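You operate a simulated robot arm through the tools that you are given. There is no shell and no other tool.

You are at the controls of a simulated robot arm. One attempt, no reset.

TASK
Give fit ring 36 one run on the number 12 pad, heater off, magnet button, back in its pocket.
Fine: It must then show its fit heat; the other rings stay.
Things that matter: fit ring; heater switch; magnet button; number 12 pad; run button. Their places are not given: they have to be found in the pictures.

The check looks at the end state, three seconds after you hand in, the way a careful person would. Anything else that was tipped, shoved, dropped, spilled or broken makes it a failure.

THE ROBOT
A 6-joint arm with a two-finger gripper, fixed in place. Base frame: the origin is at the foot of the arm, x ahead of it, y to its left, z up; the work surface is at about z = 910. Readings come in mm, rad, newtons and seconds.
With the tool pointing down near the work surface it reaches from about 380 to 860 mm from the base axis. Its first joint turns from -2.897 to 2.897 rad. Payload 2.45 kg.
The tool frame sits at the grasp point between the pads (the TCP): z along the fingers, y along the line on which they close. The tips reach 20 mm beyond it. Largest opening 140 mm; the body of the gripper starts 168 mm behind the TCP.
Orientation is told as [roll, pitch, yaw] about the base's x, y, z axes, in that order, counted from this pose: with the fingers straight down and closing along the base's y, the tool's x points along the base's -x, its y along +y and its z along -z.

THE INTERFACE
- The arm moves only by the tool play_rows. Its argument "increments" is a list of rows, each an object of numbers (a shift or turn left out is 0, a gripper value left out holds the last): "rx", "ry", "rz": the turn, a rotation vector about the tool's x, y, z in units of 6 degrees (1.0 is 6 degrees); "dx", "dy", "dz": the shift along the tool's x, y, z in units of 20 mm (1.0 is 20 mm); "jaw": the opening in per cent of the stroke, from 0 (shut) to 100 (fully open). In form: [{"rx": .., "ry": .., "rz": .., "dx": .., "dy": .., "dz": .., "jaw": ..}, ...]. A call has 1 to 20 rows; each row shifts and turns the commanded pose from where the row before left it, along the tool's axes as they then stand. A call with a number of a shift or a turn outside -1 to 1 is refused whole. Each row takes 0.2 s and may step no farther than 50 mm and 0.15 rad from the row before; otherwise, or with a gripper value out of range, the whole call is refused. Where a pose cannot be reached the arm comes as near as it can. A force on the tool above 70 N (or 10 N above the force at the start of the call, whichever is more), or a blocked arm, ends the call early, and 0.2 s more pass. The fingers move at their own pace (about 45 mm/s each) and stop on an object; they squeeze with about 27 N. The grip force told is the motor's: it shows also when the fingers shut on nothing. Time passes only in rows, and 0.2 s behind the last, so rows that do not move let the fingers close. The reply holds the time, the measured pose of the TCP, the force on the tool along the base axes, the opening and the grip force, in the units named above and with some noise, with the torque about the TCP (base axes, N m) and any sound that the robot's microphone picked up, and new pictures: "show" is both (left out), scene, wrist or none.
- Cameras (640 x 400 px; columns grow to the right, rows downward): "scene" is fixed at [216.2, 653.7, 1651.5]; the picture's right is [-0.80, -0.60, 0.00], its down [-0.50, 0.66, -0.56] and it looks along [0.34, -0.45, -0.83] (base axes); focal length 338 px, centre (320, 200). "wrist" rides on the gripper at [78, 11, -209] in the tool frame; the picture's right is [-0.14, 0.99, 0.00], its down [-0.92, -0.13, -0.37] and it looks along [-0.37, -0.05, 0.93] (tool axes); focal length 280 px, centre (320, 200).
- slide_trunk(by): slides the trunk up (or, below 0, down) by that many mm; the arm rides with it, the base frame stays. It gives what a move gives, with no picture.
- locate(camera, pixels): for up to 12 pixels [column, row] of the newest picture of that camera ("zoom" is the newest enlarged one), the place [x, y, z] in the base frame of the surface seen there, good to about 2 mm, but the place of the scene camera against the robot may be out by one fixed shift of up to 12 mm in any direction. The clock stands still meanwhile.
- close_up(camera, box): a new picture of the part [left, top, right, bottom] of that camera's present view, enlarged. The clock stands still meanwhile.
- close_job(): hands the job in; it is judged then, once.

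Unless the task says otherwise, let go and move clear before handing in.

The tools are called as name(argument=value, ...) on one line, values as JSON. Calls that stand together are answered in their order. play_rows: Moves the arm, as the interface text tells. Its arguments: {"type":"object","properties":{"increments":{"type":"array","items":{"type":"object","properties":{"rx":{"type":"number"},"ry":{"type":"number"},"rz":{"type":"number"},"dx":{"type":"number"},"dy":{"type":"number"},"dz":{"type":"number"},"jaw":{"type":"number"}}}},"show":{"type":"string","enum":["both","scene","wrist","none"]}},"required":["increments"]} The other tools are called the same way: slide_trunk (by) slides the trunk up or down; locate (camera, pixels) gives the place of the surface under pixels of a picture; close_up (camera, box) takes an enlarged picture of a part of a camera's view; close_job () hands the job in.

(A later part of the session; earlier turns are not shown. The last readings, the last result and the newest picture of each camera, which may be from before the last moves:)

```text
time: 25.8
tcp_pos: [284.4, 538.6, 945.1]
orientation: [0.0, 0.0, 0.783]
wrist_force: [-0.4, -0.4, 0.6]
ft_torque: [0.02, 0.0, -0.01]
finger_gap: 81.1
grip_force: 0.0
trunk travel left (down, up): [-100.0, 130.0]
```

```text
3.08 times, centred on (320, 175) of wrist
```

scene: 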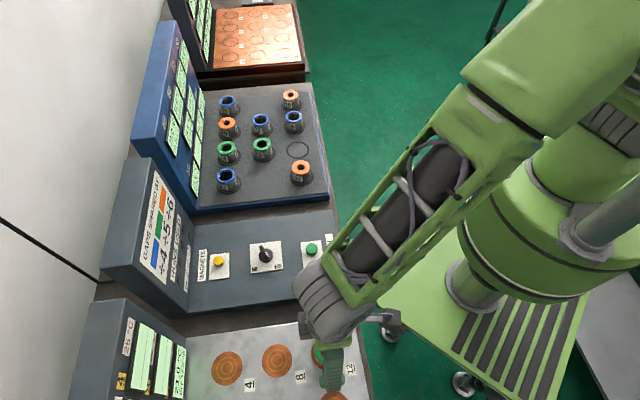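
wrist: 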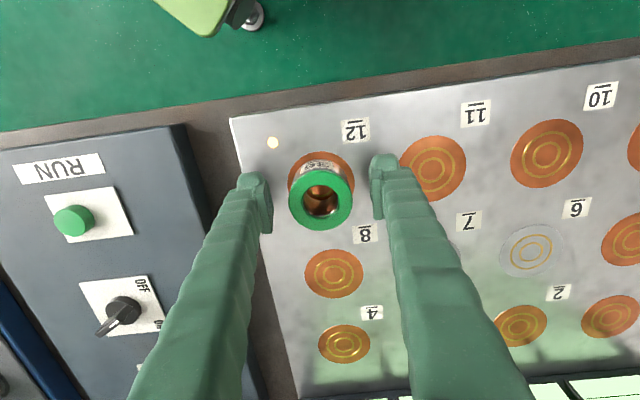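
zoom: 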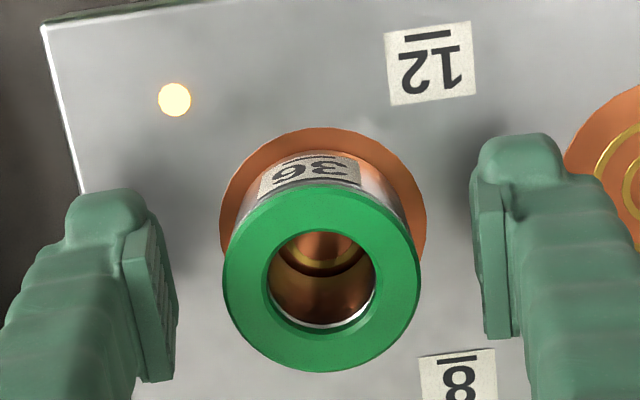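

The ring stands free on pad 12 and its lamp is lit. I'll rise straight up and read the pad 12 display.

play_rows(increments=[{"dz": -0.5}, {"dz": -1}, {"dz": -1}, {"dz": -1}, {"dz": -1}, {"dz": -1}, {"dz": -1}, {"dz": -1}, {"dz": -1}, {"dz": -1}], show="both")

close_up(camera="wrist", box=[280, 250, 440, 400])

close_up(camera="wrist", box=[120, 190, 260, 330])

```text
time: 28.0
tcp_pos: [283.3, 538.6, 1136.0]
orientation: [0.001, 0.002, 0.785]
wrist_force: [-0.1, -0.7, -0.2]
ft_torque: [0.04, 0.03, 0.03]
finger_gap: 81.1
grip_force: 0.1
trunk travel left (down, up): [-100.0, 130.0]
```

scene: 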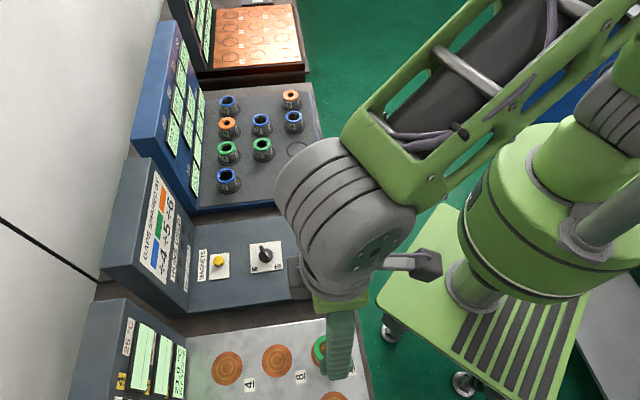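
wrist: 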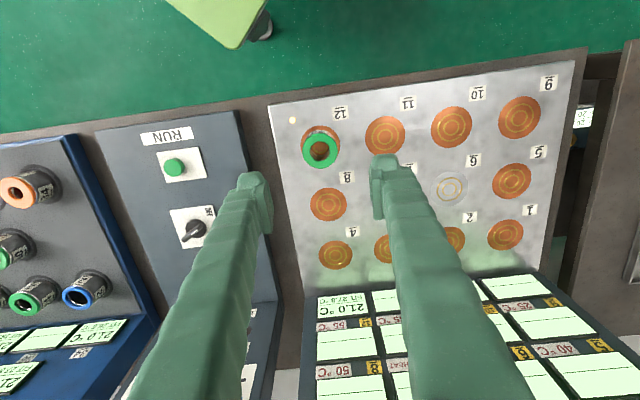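

```text
2.67 times, centred on (360, 325) of wrist
```

zoom: 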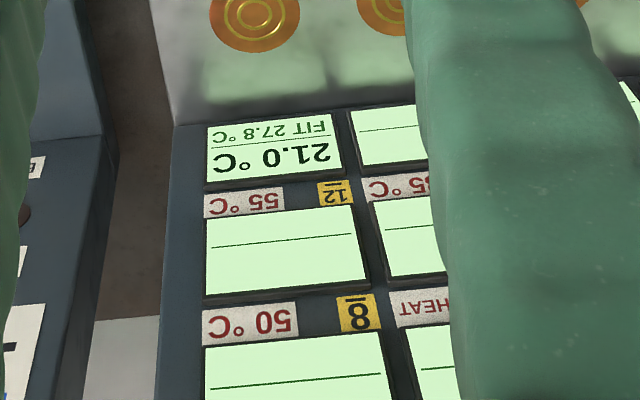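

```text
2.86 times, centred on (190, 260) of wrist
```

zoom: 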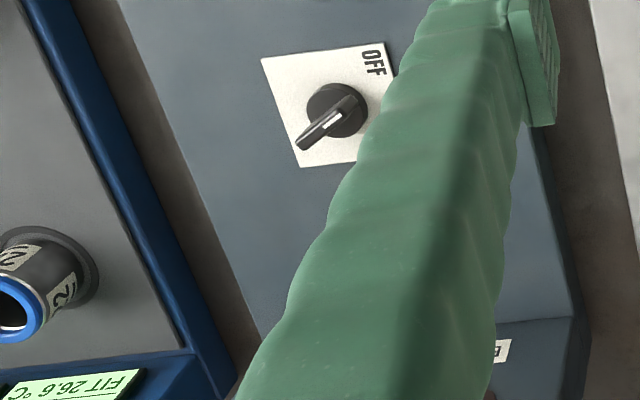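

Pad 12's display shows 21.0 °C, FIT 27.8 °C, so the ring is recognised on the right pad. Next I'll move over the heater knob near (520,454) to look at it from above.

play_rows(increments=[{"dx": -0.45, "dy": -0.95}, {"dx": -0.45, "dy": -0.95}, {"dx": -0.45, "dy": -0.95}, {"dx": -0.45, "dy": -0.95}, {"dx": -0.45, "dy": -0.95}, {"dx": -0.45, "dy": -0.95, "jaw": 60}, {"dx": -0.45, "dy": -0.95}, {"dx": -0.45, "dy": -0.95}, {"dx": -0.45, "dy": -0.95}, {"dx": -0.45, "dy": -0.95}, {"dx": -0.45, "dy": -0.95, "dz": 0.9}, {"dx": -0.45, "dy": -0.95, "dz": 0.9}], show="both")

close_up(camera="wrist", box=[270, 110, 370, 200])

```text
time: 30.6
tcp_pos: [523.3, 454.8, 1097.1]
orientation: [0.001, 0.0, 0.786]
wrist_force: [-0.2, -0.4, 0.3]
ft_torque: [-0.01, 0.02, 0.02]
finger_gap: 84.0
grip_force: 0.0
trunk travel left (down, up): [-100.0, 130.0]
```

scene: 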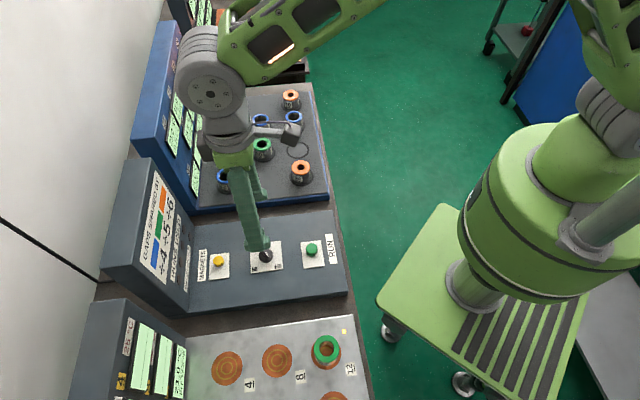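
wrist: 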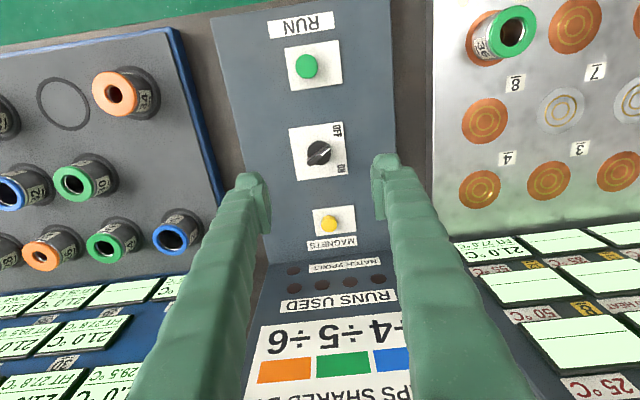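

```text
4.44 times, centred on (320, 155) of wrist
```

zoom: 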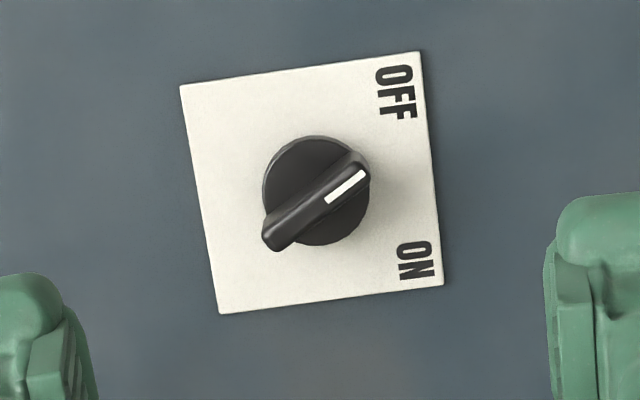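

The knob's bar runs from zoom (272,240) to (362,172), with the white mark toward OFF (about 30° off the plate's axis). I'll locate the bar's ends, the disc and the plate for exact geometry.

locate(camera="zoom", pixels=[[285, 228], [350, 178], [318, 203], [300, 160], [270, 100], [250, 250], [390, 180], [275, 236], [360, 174], [335, 235], [318, 196], [318, 210]])

locate(camera="wrist", pixels=[[308, 66], [330, 223], [295, 75], [345, 235], [302, 66], [314, 66], [308, 58], [308, 74], [324, 223], [336, 223], [260, 60], [370, 220]])

```text
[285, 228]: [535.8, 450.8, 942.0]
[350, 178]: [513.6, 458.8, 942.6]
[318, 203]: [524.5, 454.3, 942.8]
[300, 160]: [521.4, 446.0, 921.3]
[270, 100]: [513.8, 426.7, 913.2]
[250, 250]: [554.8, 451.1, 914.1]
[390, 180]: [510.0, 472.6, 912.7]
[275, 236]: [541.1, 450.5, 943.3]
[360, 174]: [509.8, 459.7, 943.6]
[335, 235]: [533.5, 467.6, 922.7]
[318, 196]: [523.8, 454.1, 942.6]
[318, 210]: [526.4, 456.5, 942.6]
```

```text
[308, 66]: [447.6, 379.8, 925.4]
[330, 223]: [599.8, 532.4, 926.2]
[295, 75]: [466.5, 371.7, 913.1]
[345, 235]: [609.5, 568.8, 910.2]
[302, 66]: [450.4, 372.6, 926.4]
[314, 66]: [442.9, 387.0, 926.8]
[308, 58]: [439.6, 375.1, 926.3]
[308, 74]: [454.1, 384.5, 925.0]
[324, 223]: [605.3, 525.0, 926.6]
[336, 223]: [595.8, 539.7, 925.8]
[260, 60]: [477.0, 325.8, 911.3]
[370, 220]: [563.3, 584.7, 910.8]
```

The bar's top is at z≈943, its ends at (541,450.5) and (510,459.7), so the axis is near (525.3,455) and the bar points at 164°. I'll turn the tool by −60° so the fingers straddle the bar, then check before descending.

play_rows(increments=[{"dx": -0.08, "dy": -0.06, "jaw": 35}, {"rz": 1}, {"rz": 1}, {"rz": 1}, {"rz": 1}, {"rz": 1}, {"rz": 1}, {"rz": 1}, {"rz": 1}, {"rz": 1}, {"rz": 1}], show="both")

close_up(camera="wrist", box=[270, 110, 370, 200])

```text
time: 33.0
tcp_pos: [524.5, 454.3, 1098.3]
orientation: [0.001, 0.001, -0.262]
wrist_force: [0.2, 0.6, 0.1]
ft_torque: [0.03, 0.01, -0.02]
finger_gap: 48.8
grip_force: 0.0
trunk travel left (down, up): [-100.0, 130.0]
```

scene: 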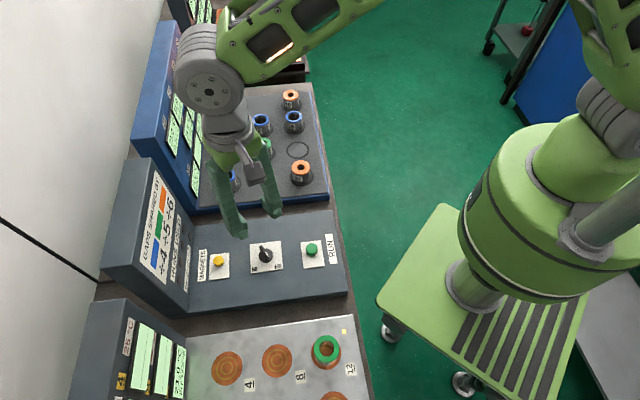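
wrist: 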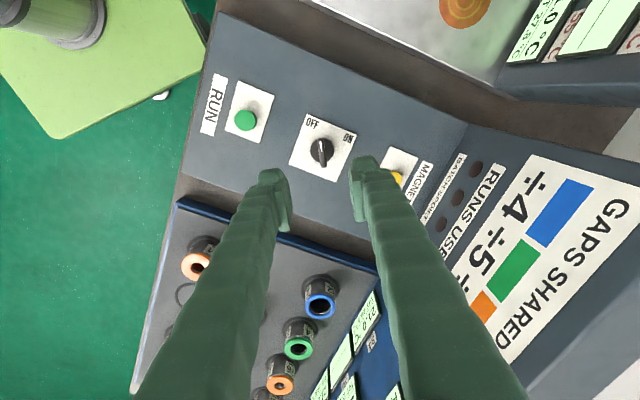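

```text
4.44 times, centred on (320, 155) of wrist
```

zoom: 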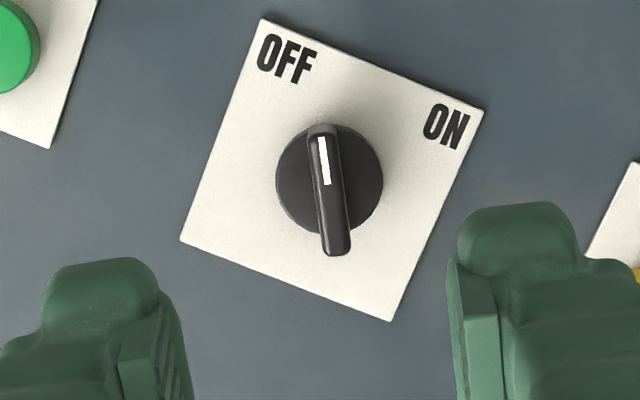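

The bar is now in line with the fingers' plane (zoom (318,130)–(340,250)), slightly right of centre. I'll locate it again to refine the offset.

locate(camera="zoom", pixels=[[320, 136], [340, 246], [330, 190], [324, 192], [338, 190], [330, 165], [333, 220], [285, 185], [375, 180], [327, 150]])

```text
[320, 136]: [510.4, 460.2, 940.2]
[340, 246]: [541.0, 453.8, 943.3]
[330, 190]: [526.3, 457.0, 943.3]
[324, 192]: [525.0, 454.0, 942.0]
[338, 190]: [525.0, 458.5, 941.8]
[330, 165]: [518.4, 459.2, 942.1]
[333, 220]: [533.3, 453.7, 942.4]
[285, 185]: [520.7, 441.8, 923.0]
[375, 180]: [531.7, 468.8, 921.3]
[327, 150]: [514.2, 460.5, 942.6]
```

The bar's centre is about (525.7,456). I'll shift about 2 mm and descend so the tips end about 3 mm above the knob's disc.

play_rows(increments=[{"dx": -0.02, "dy": 0.09, "dz": 1}, {"dz": 1}, {"dz": 1}, {"dz": 1}, {"dz": 1}, {"dz": 1}, {"dz": 0.8}, {"dz": 0.4}, {"dz": 0.3}], show="both")

close_up(camera="wrist", box=[260, 130, 380, 230])

```text
time: 35.0
tcp_pos: [525.1, 457.1, 950.4]
orientation: [0.0, 0.002, -0.263]
wrist_force: [-0.1, 1.3, 0.1]
ft_torque: [-0.04, 0.01, -0.02]
finger_gap: 49.1
grip_force: 0.0
trunk travel left (down, up): [-100.0, 130.0]
```

scene: 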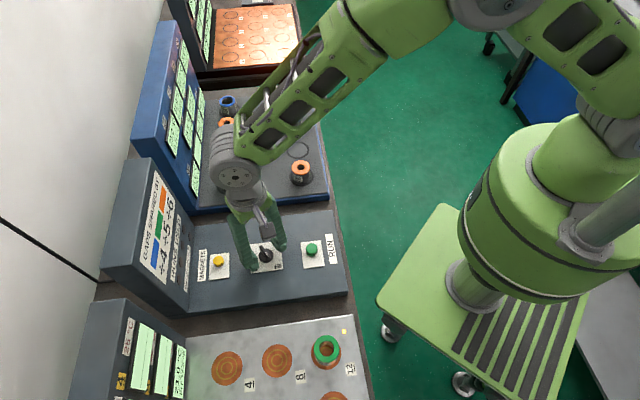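
wrist: 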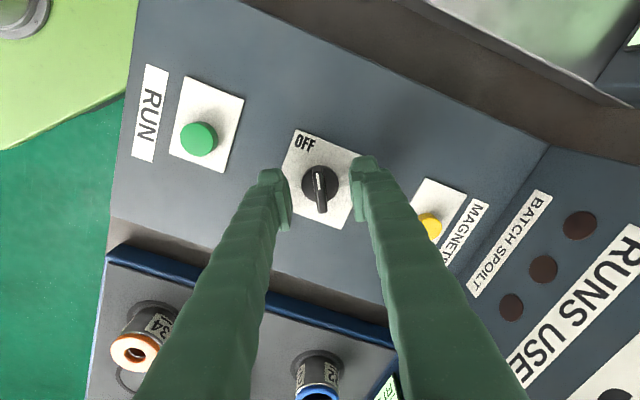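

```text
4.00 times, centred on (320, 180) of wrist
```

zoom: 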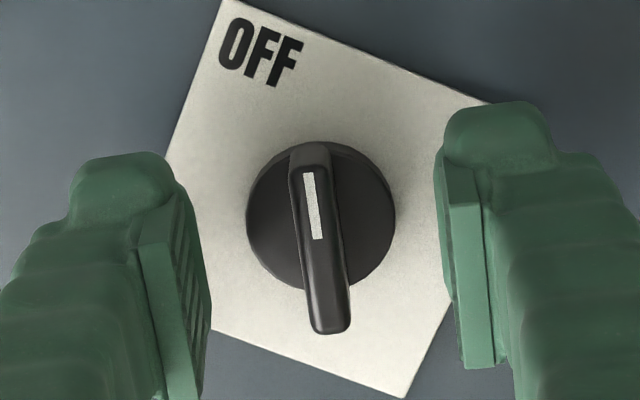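

The bar is centred between the pads (zoom ~(320,235)). I'll go 4 mm lower and close on it.

play_rows(increments=[{"dz": 0.2}, {"jaw": 0}, {}, {}, {}], show="wrist")

close_up(camera="wrist", box=[260, 130, 380, 230])

```text
time: 36.2
tcp_pos: [525.2, 456.4, 945.4]
orientation: [0.001, 0.001, -0.262]
wrist_force: [0.9, -0.4, -3.4]
ft_torque: [-0.03, -0.03, -0.02]
finger_gap: 8.1
grip_force: 36.0
trunk travel left (down, up): [-100.0, 130.0]
```

wrist: 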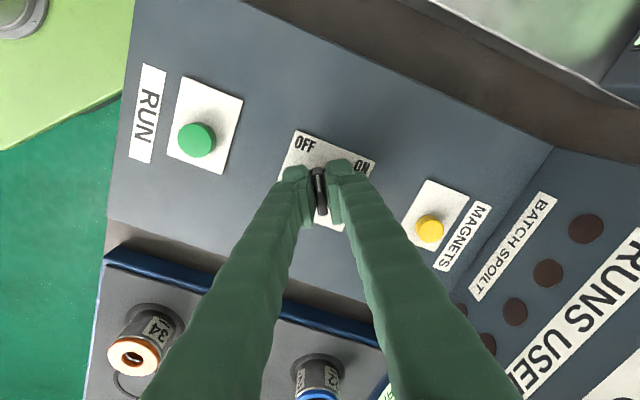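

```text
4.00 times, centred on (320, 180) of wrist
```

zoom: 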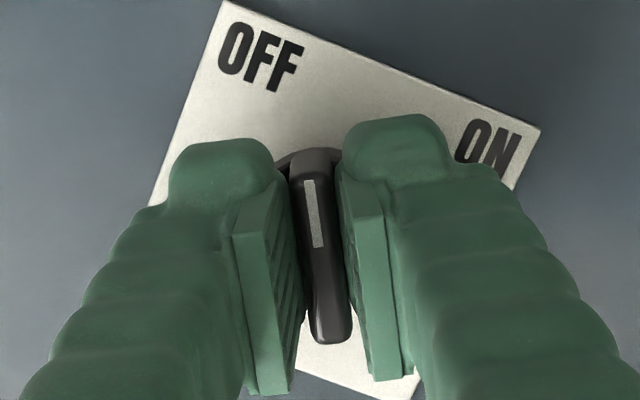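

The fingers hold the bar (gap 8.1 mm). I'll turn it toward ON: base yaw decreasing, in 6° steps, first 30° while watching the torque.

play_rows(increments=[{"rz": 0.5}, {"rz": 0.5}, {"rz": 1}, {"rz": 1}, {"rz": 1}, {"rz": 1}], show="wrist")

close_up(camera="wrist", box=[260, 130, 380, 230])

```text
time: 37.6
tcp_pos: [524.2, 457.7, 944.8]
orientation: [0.0, -0.001, -0.787]
wrist_force: [1.1, 8.4, -1.7]
ft_torque: [0.06, -0.04, 0.0]
finger_gap: 8.3
grip_force: 35.9
trunk travel left (down, up): [-100.0, 130.0]
```

wrist: 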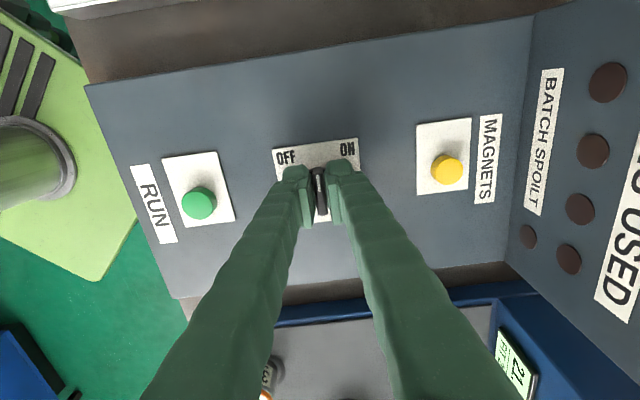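

```text
4.00 times, centred on (320, 180) of wrist
```

zoom: 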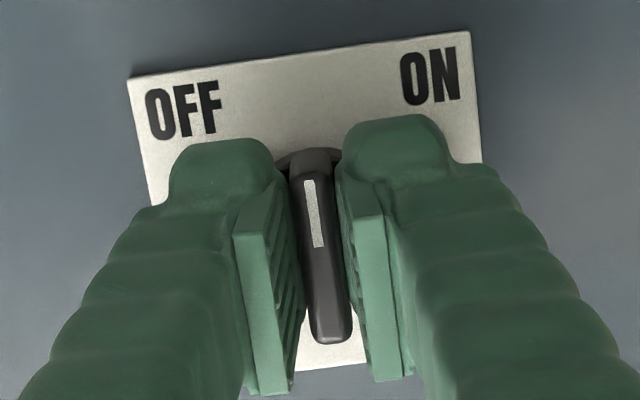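

The knob has turned halfway with the tool, with little torque. I'll turn the other 30° toward ON.

play_rows(increments=[{"rz": 1}, {"rz": 1}, {"rz": 1}, {"rz": 1}, {"rz": 0.5}, {"rz": 0.5}], show="wrist")

close_up(camera="wrist", box=[260, 130, 380, 230])

```text
time: 39.0
tcp_pos: [526.2, 458.0, 945.4]
orientation: [0.001, 0.002, -1.312]
wrist_force: [7.0, 20.8, 0.9]
ft_torque: [0.25, -0.04, 0.05]
finger_gap: 8.1
grip_force: 35.8
trunk travel left (down, up): [-100.0, 130.0]
```

wrist: 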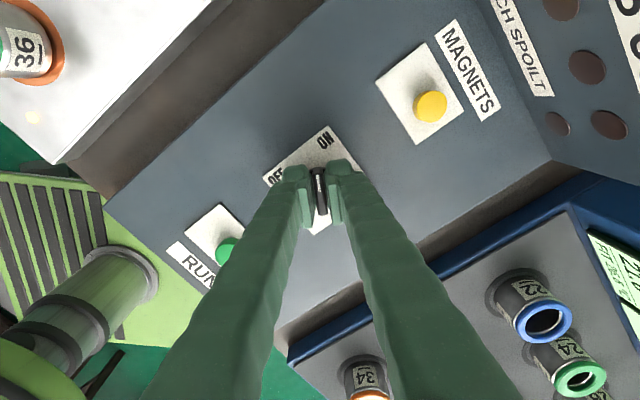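

```text
4.00 times, centred on (320, 180) of wrist
```

zoom: 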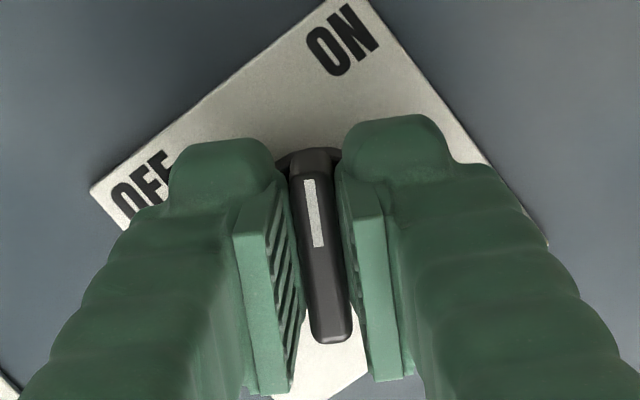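

The mark now points at ON's side; the side force (21 N) comes from a small centring error. I'll open the fingers and see where the knob rests.

play_rows(increments=[{"jaw": 30}, {}, {"dz": -0.5}, {"dz": -1}], show="both")

close_up(camera="wrist", box=[260, 120, 380, 220])

close_up(camera="scene", box=[80, 290, 400, 400])

```text
time: 40.0
tcp_pos: [524.8, 455.4, 976.2]
orientation: [0.001, 0.0, -1.309]
wrist_force: [-0.4, -0.2, 0.0]
ft_torque: [0.01, -0.01, 0.01]
finger_gap: 42.3
grip_force: 0.1
trunk travel left (down, up): [-100.0, 130.0]
```

scene: 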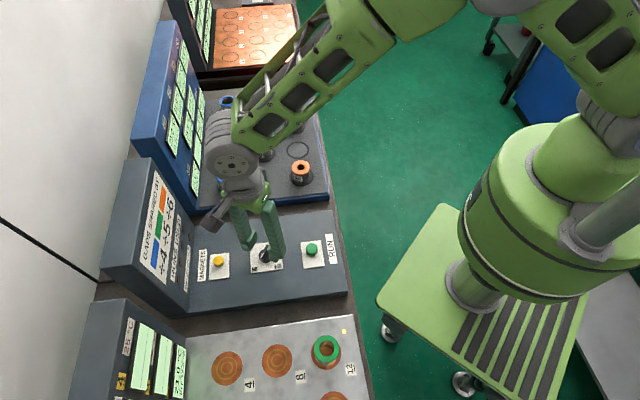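
wrist: 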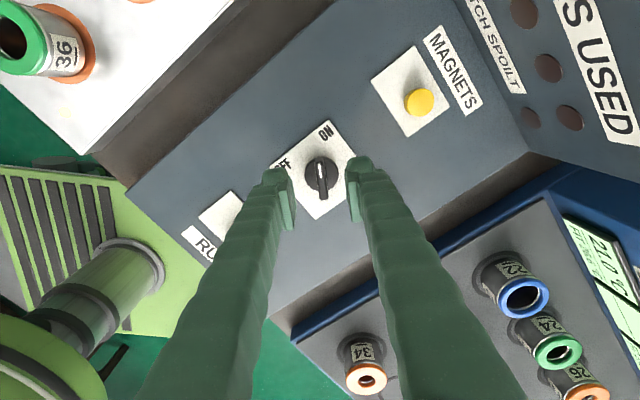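

```text
4.00 times, centred on (320, 170) of wrist
```

zoom: 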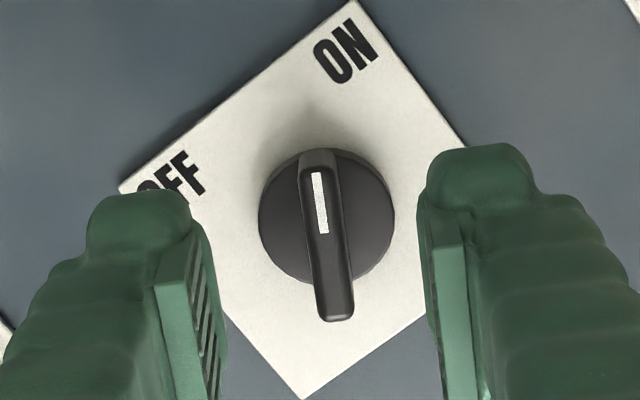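

```text
2.00 times, centred on (240, 345) of scene
```

zoom: 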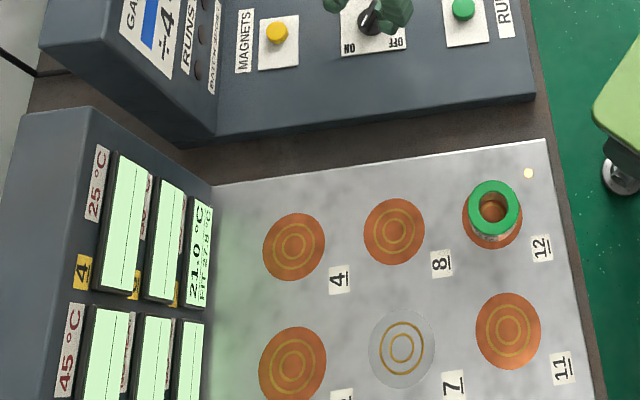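

The knob stayed at ON with the mark 30° past the axis. Next I'll close the fingers, rise a little and move over the RUN button near (448,378).

play_rows(increments=[{"dz": -1, "jaw": 0}, {"dz": -1}, {"dx": -0.55, "dy": -0.94}, {"dx": -0.55, "dy": -0.94}, {"dx": -0.55, "dy": -0.94}, {"dx": -0.55, "dy": -0.94}, {"dx": -0.55, "dy": -0.94}], show="both")

close_up(camera="wrist", box=[260, 110, 380, 210])

```text
time: 41.6
tcp_pos: [448.2, 375.9, 1016.0]
orientation: [-0.001, 0.0, -1.308]
wrist_force: [0.0, -0.2, 0.2]
ft_torque: [-0.03, 0.0, 0.0]
finger_gap: 0.0
grip_force: 27.0
trunk travel left (down, up): [-100.0, 130.0]
```

scene: 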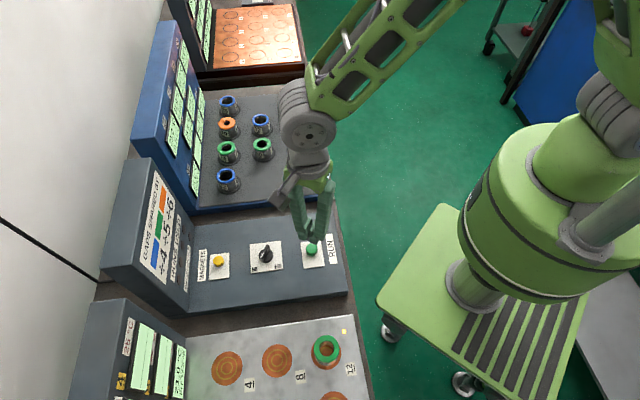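
wrist: 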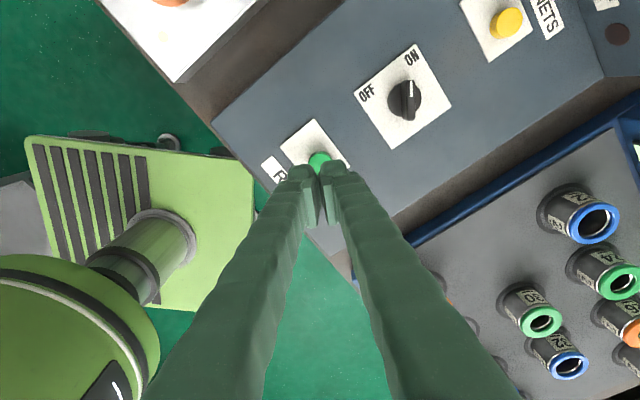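

```text
4.00 times, centred on (320, 160) of wrist
```

zoom: 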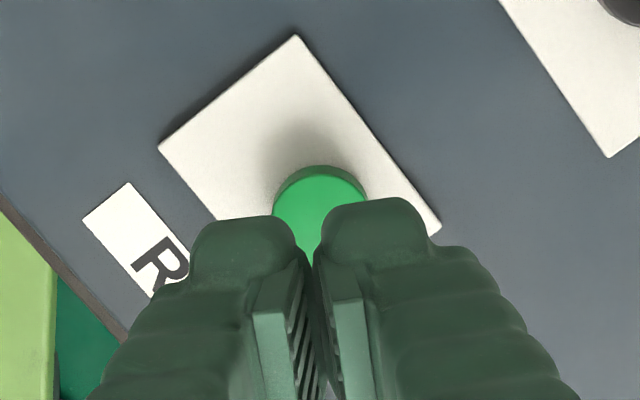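

The closed tips are over the RUN button; its centre (wrist ~(320,163)) is about 2–3 mm off along tool x. I'll correct and come down to just above it.

play_rows(increments=[{"dx": 0.12, "dz": 1}, {"dz": 1}, {"dz": 1}, {"dz": 0.25}], show="both")

close_up(camera="wrist", box=[260, 130, 380, 230])

close_up(camera="scene", box=[270, 200, 360, 290])

```text
time: 42.6
tcp_pos: [447.5, 381.4, 950.2]
orientation: [0.001, -0.001, -1.309]
wrist_force: [-0.3, 0.3, 0.4]
ft_torque: [-0.01, 0.01, 0.01]
finger_gap: 0.1
grip_force: 27.1
trunk travel left (down, up): [-100.0, 130.0]
```

scene: 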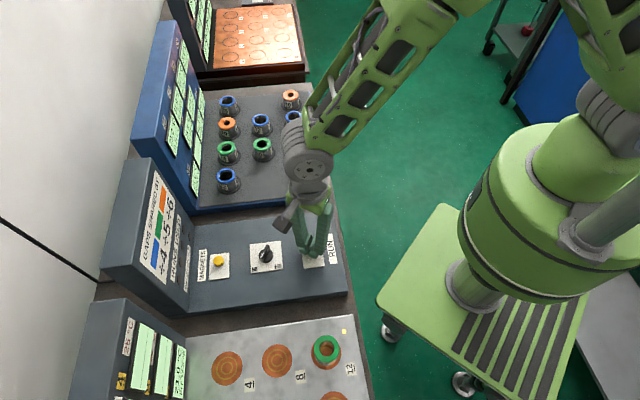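
wrist: 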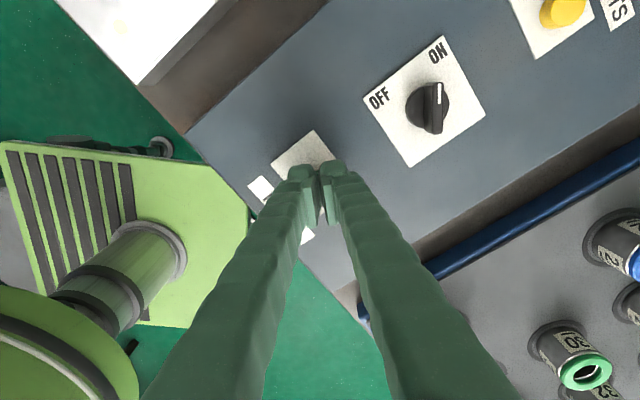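

```text
4.00 times, centred on (320, 180) of wrist
```

zoom: 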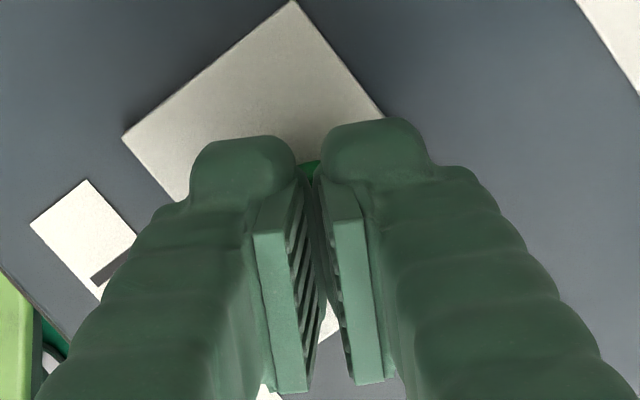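

```text
4.44 times, centred on (315, 245) of scene
```

zoom: 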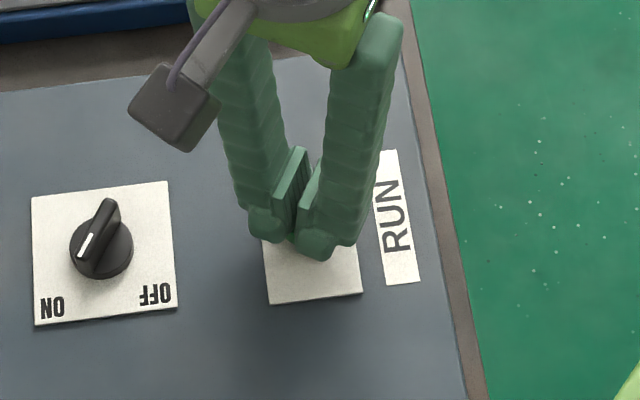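

The tips hide the button, so they stand right above it; the scene shows the knob's mark at ON. I'll now press RUN once: 9–10 mm down in a smooth motion, then back up.

play_rows(increments=[{"dz": 0.2}, {"dz": 0.15}, {"dz": 0.1}], show="scene")

```text
time: 43.4
tcp_pos: [448.0, 381.0, 940.0]
orientation: [0.0, -0.002, -1.309]
wrist_force: [-0.2, -1.2, 2.0]
ft_torque: [-0.06, -0.01, 0.0]
finger_gap: 5.8
grip_force: 29.3
trunk travel left (down, up): [-100.0, 130.0]
heard: click
```

scene: 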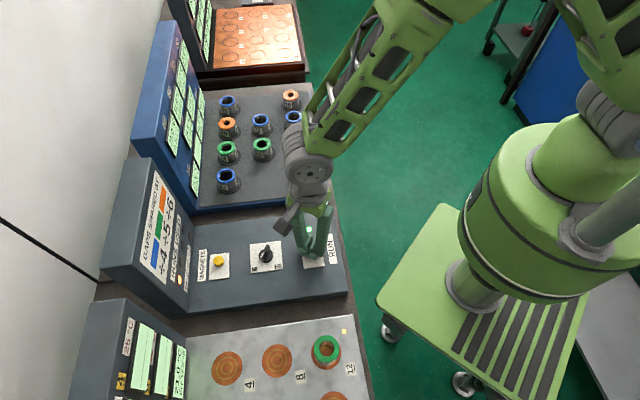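

A click was heard and one lamp lit on the RUNS USED row (scene (179,279)). I'll lift off the button and read the display.

play_rows(increments=[{"dz": -0.3}, {"dz": -1}, {"dz": -1}, {"dz": -1}], show="both")

close_up(camera="scene", box=[100, 160, 260, 300])

close_up(camera="scene", box=[120, 310, 380, 400])

```text
time: 44.4
tcp_pos: [449.4, 380.3, 1006.8]
orientation: [-0.001, -0.001, -1.309]
wrist_force: [-0.2, -0.4, 0.3]
ft_torque: [0.0, 0.03, -0.04]
finger_gap: 0.1
grip_force: 29.4
trunk travel left (down, up): [-100.0, 130.0]
```

scene: 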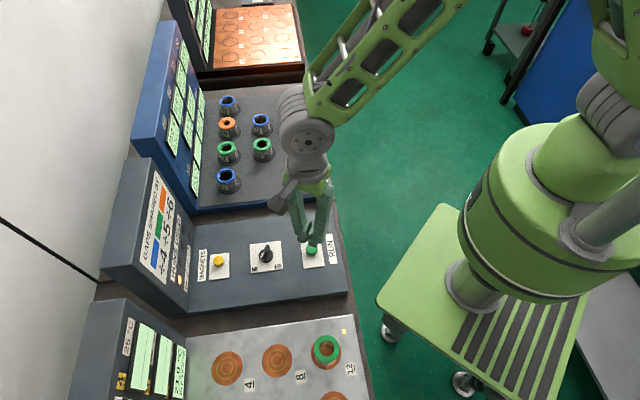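
wrist: 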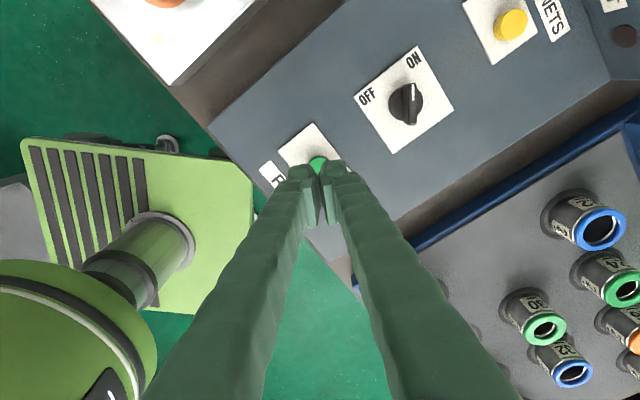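

```text
2.86 times, centred on (180, 230) of scene
```

zoom: 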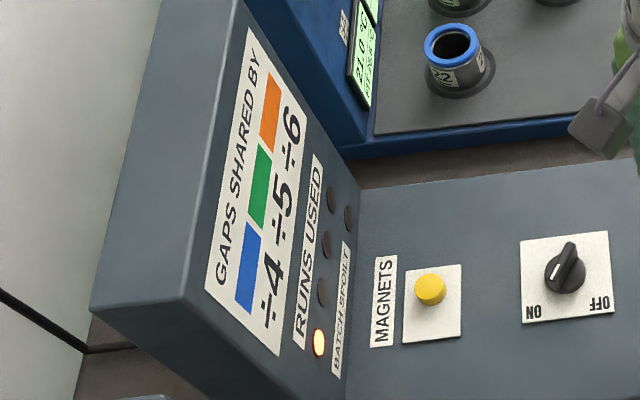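

```text
2.46 times, centred on (250, 355) of scene
```

zoom: 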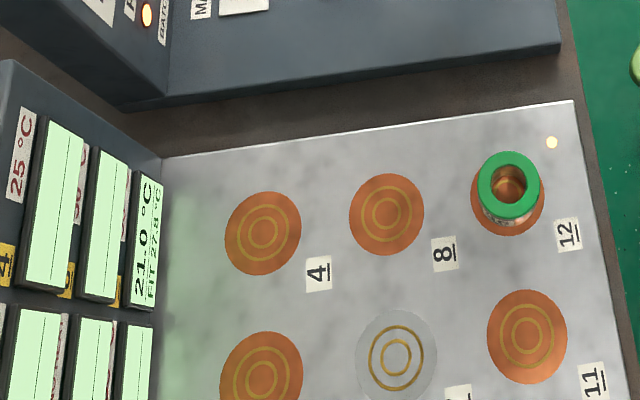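

One run counted and the batch-spoilt lamp is dark; the display still reads 21.0 °C, so the run may need time. I'll wait a little and look again.

play_rows(increments=[{}, {}, {}, {}, {}, {}, {}, {}, {}, {}], show="scene")

close_up(camera="scene", box=[120, 310, 380, 400])

close_up(camera="scene", box=[160, 330, 200, 400])

```text
time: 46.6
tcp_pos: [449.0, 381.5, 1006.3]
orientation: [0.001, -0.001, -1.309]
wrist_force: [0.8, 0.6, -0.1]
ft_torque: [0.0, -0.02, 0.01]
finger_gap: 0.0
grip_force: 29.4
trunk travel left (down, up): [-100.0, 130.0]
```

scene: 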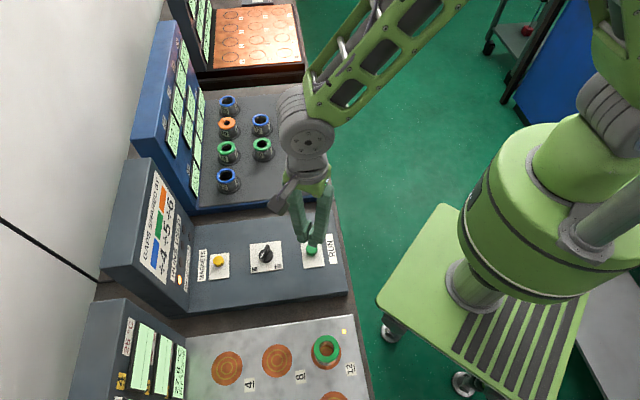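

```text
2.46 times, centred on (250, 355) of scene
```

zoom: 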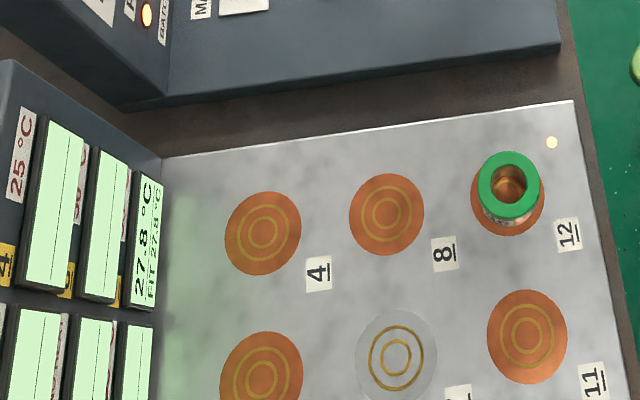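

```text
5.71 times, centred on (180, 365) of scene
```

zoom: 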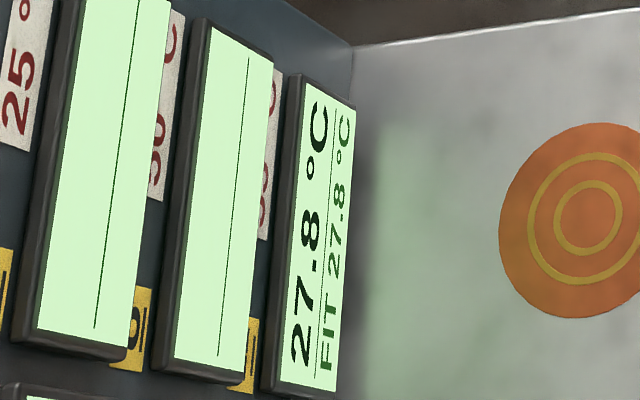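

The display now reads 27.8 °C = FIT 27.8 °C. Now I'll go back over the knob, still at the ON-aligned yaw, with the fingers open about 42 mm, to switch the heater off.

play_rows(increments=[{"dx": 0.526, "dy": 0.933}, {"dx": 0.526, "dy": 0.933}, {"dx": 0.526, "dy": 0.933}, {"dx": 0.526, "dy": 0.933, "jaw": 33}, {"dx": 0.526, "dy": 0.933}, {}, {}], show="both")

close_up(camera="wrist", box=[260, 120, 380, 220])

```text
time: 48.2
tcp_pos: [526.1, 456.0, 1006.7]
orientation: [0.002, 0.001, -1.308]
wrist_force: [-0.5, -0.1, 0.4]
ft_torque: [0.01, 0.02, -0.03]
finger_gap: 46.2
grip_force: 0.1
trunk travel left (down, up): [-100.0, 130.0]
```

scene: 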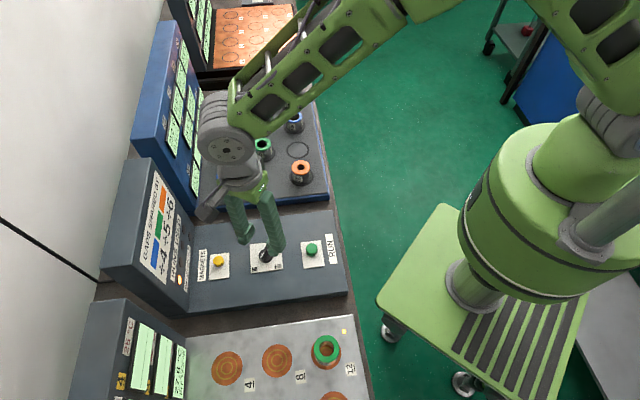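
wrist: 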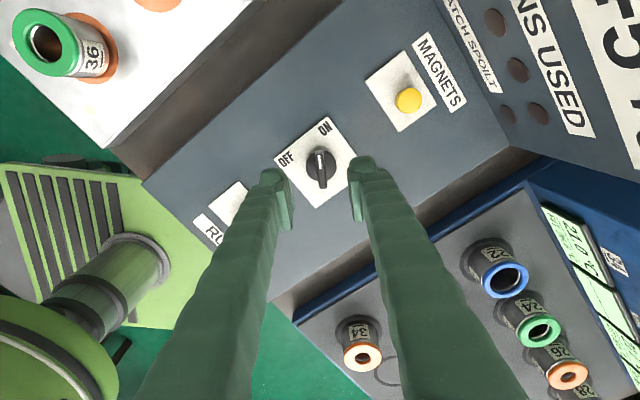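

```text
4.00 times, centred on (320, 170) of wrist
```

zoom: 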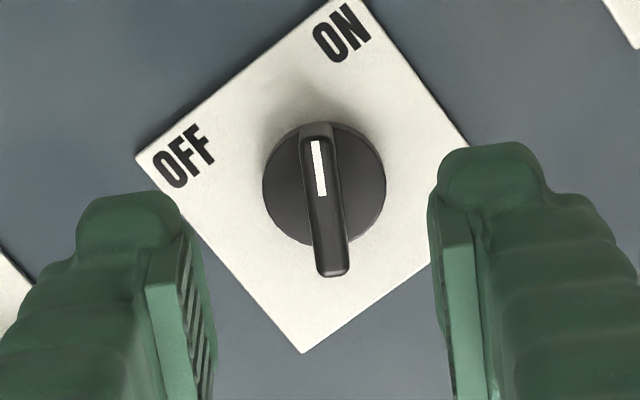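

The bar sits slightly up-right of the TCP axis (zoom (325,198)). I'll locate its ends and the disc edge to centre better this time.

locate(camera="zoom", pixels=[[318, 126], [332, 270], [325, 198], [318, 200], [334, 200], [266, 185], [383, 180], [320, 240], [290, 130], [355, 235]])

```text
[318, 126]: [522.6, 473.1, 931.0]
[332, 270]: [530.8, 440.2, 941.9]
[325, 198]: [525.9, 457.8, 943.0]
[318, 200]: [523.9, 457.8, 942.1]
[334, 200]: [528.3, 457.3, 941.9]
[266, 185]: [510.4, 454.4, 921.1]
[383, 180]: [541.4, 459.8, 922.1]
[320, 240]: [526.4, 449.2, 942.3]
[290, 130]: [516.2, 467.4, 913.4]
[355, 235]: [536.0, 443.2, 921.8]
```

The knob's axis is near (526,457.2). I'll shift 1.2 mm, descend to z≈946, and grip the bar.

play_rows(increments=[{"dx": 0.06, "dy": 0.015, "dz": 1}, {"dz": 1}, {"dz": 0.8}, {"dz": 0.25}, {"jaw": 0}, {}, {}, {}], show="wrist")

```text
time: 50.0
tcp_pos: [527.9, 456.9, 946.9]
orientation: [0.002, 0.0, -1.308]
wrist_force: [8.5, 0.8, -1.5]
ft_torque: [0.07, -0.09, -0.01]
finger_gap: 8.0
grip_force: 35.6
trunk travel left (down, up): [-100.0, 130.0]
```

wrist: 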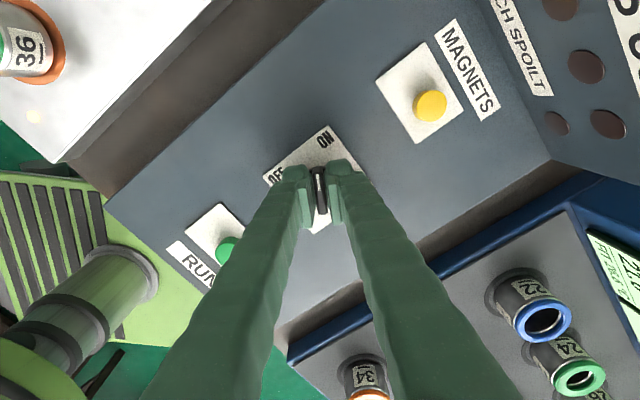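

The bar is gripped (gap 8.0 mm). I'll turn it 60° back toward OFF.

play_rows(increments=[{"rz": -0.5}, {"rz": -1}, {"rz": -1}, {"rz": -1}, {"rz": -1}, {"rz": -1}, {"rz": -1}, {"rz": -1}, {"rz": -1}, {"rz": -1}, {"rz": -0.5}, {}], show="wrist")

close_up(camera="wrist", box=[260, 130, 380, 230])

```text
time: 52.6
tcp_pos: [525.2, 456.5, 946.1]
orientation: [-0.002, 0.0, -0.261]
wrist_force: [14.0, -5.4, 10.5]
ft_torque: [-0.02, -0.07, -0.02]
finger_gap: 7.9
grip_force: 35.8
trunk travel left (down, up): [-100.0, 130.0]
```

wrist: 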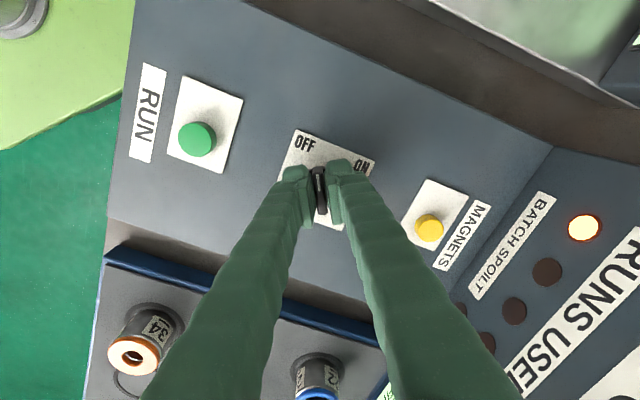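

```text
4.00 times, centred on (320, 180) of wrist
```

zoom: 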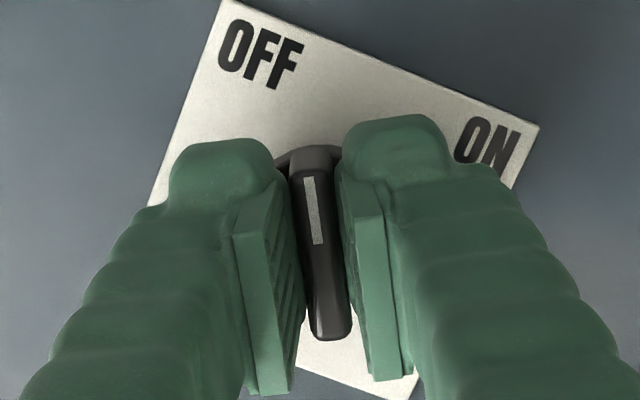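

The bar is back in its first position by OFF; one run lamp lit, the spoilt lamp dark. I'll open, rise, and check the knob.

play_rows(increments=[{"jaw": 30}, {}, {"dz": -0.5}, {"dz": -1}, {"dz": -1}, {"dz": -1}], show="both")

close_up(camera="wrist", box=[260, 120, 380, 220])

close_up(camera="scene", box=[110, 210, 370, 400])

```text
time: 54.0
tcp_pos: [523.7, 456.3, 1016.4]
orientation: [0.001, 0.0, -0.261]
wrist_force: [0.7, -0.1, -0.1]
ft_torque: [0.01, -0.01, -0.01]
finger_gap: 42.3
grip_force: 0.1
trunk travel left (down, up): [-100.0, 130.0]
```

scene: 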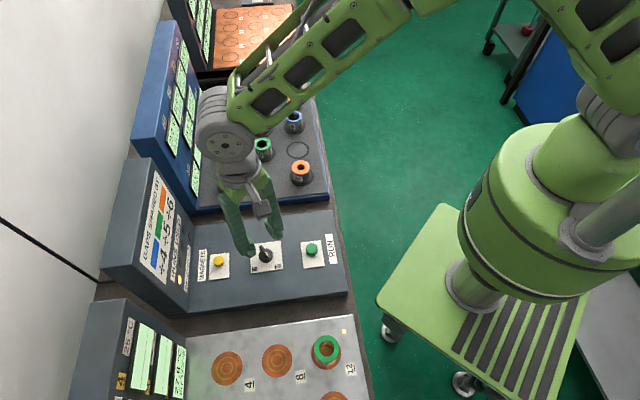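
wrist: 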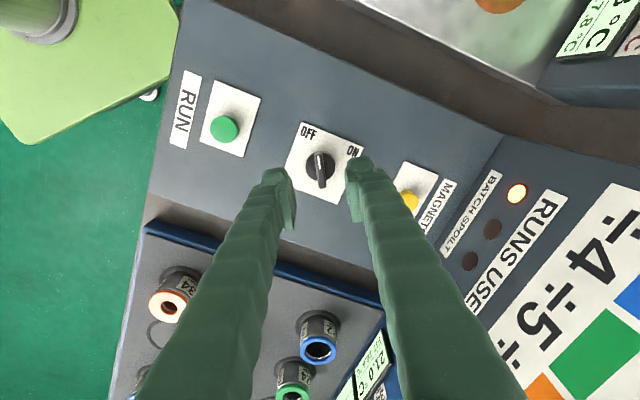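

```text
4.00 times, centred on (320, 170) of wrist
```

zoom: 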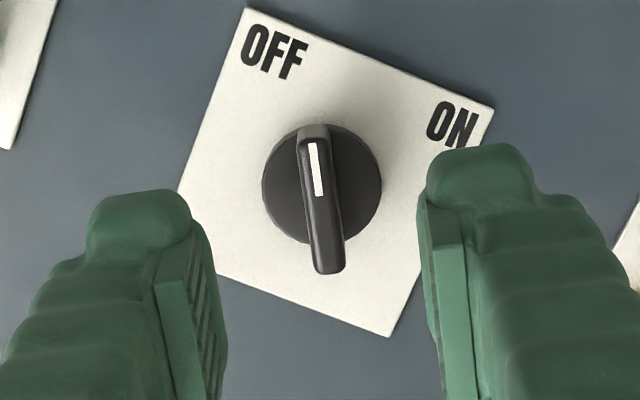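

```text
2.11 times, centred on (240, 305) of scene
```

zoom: 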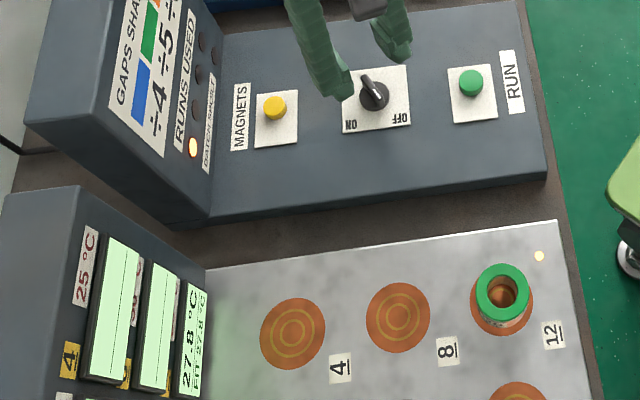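

The knob is back at OFF, display 27.8 °C. I'll turn the tool back to yaw 45° (parallel to the tall panel) with closed fingers before going to the MAGNETS button.

play_rows(increments=[{"dz": -1, "jaw": 0}, {"dz": -1}, {"rz": -1}, {"rz": -1}, {"rz": -1}, {"rz": -1}, {"rz": -1}, {"rz": -1}, {"rz": -1}, {"rz": -1}, {"rz": -1}, {"rz": -1}], show="wrist")

locate(camera="wrist", pixels=[[260, 290], [255, 320], [250, 350], [240, 380], [265, 265], [268, 245]])

```text
time: 56.6
tcp_pos: [525.0, 457.6, 1056.4]
orientation: [0.0, 0.0, 0.788]
wrist_force: [0.5, -0.1, 0.1]
ft_torque: [0.03, 0.0, -0.01]
finger_gap: 0.0
grip_force: 27.1
trunk travel left (down, up): [-100.0, 130.0]
```

wrist: 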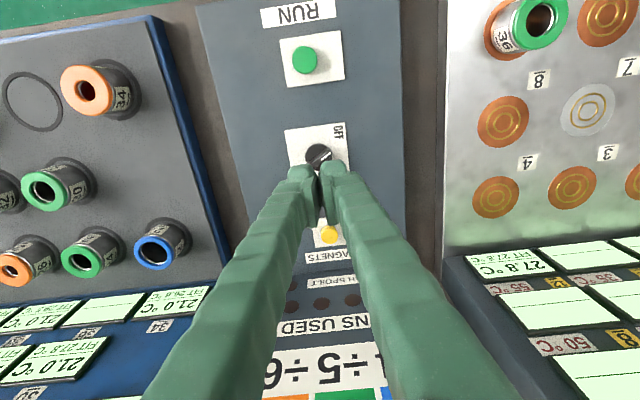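

```text
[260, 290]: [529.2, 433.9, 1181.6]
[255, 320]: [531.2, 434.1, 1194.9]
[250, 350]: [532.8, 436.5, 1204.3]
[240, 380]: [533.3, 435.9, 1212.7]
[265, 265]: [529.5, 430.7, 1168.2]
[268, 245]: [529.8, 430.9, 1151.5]
```

The view is clear between the fingers; those pixels hit a finger, so I'll locate the panel's points between them instead, plus the MAGNETS button at (328,235).

locate(camera="wrist", pixels=[[329, 234], [322, 235], [336, 236], [329, 242], [320, 270], [320, 285], [320, 305], [320, 330], [300, 375], [320, 395], [312, 244], [390, 280]])

close_up(camera="wrist", box=[270, 190, 390, 300])

```text
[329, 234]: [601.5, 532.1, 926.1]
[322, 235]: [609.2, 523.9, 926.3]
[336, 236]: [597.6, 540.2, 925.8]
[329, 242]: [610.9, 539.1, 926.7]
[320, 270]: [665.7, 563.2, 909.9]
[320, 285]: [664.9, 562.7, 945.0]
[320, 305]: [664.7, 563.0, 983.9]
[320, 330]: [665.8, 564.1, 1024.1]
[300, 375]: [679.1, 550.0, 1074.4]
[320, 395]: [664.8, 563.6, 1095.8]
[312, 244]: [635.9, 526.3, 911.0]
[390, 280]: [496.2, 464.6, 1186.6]
```

```text
3.64 times, centred on (330, 245) of wrist
```

zoom: 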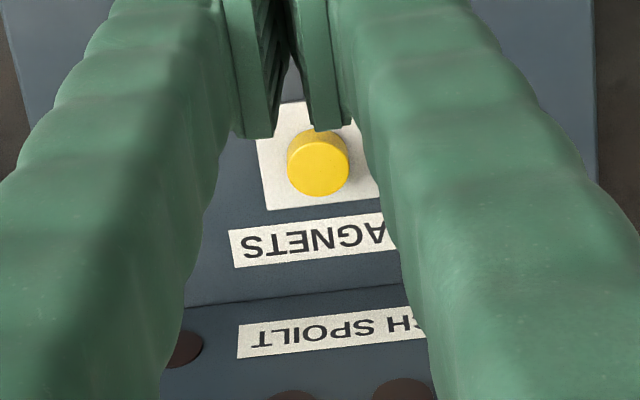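

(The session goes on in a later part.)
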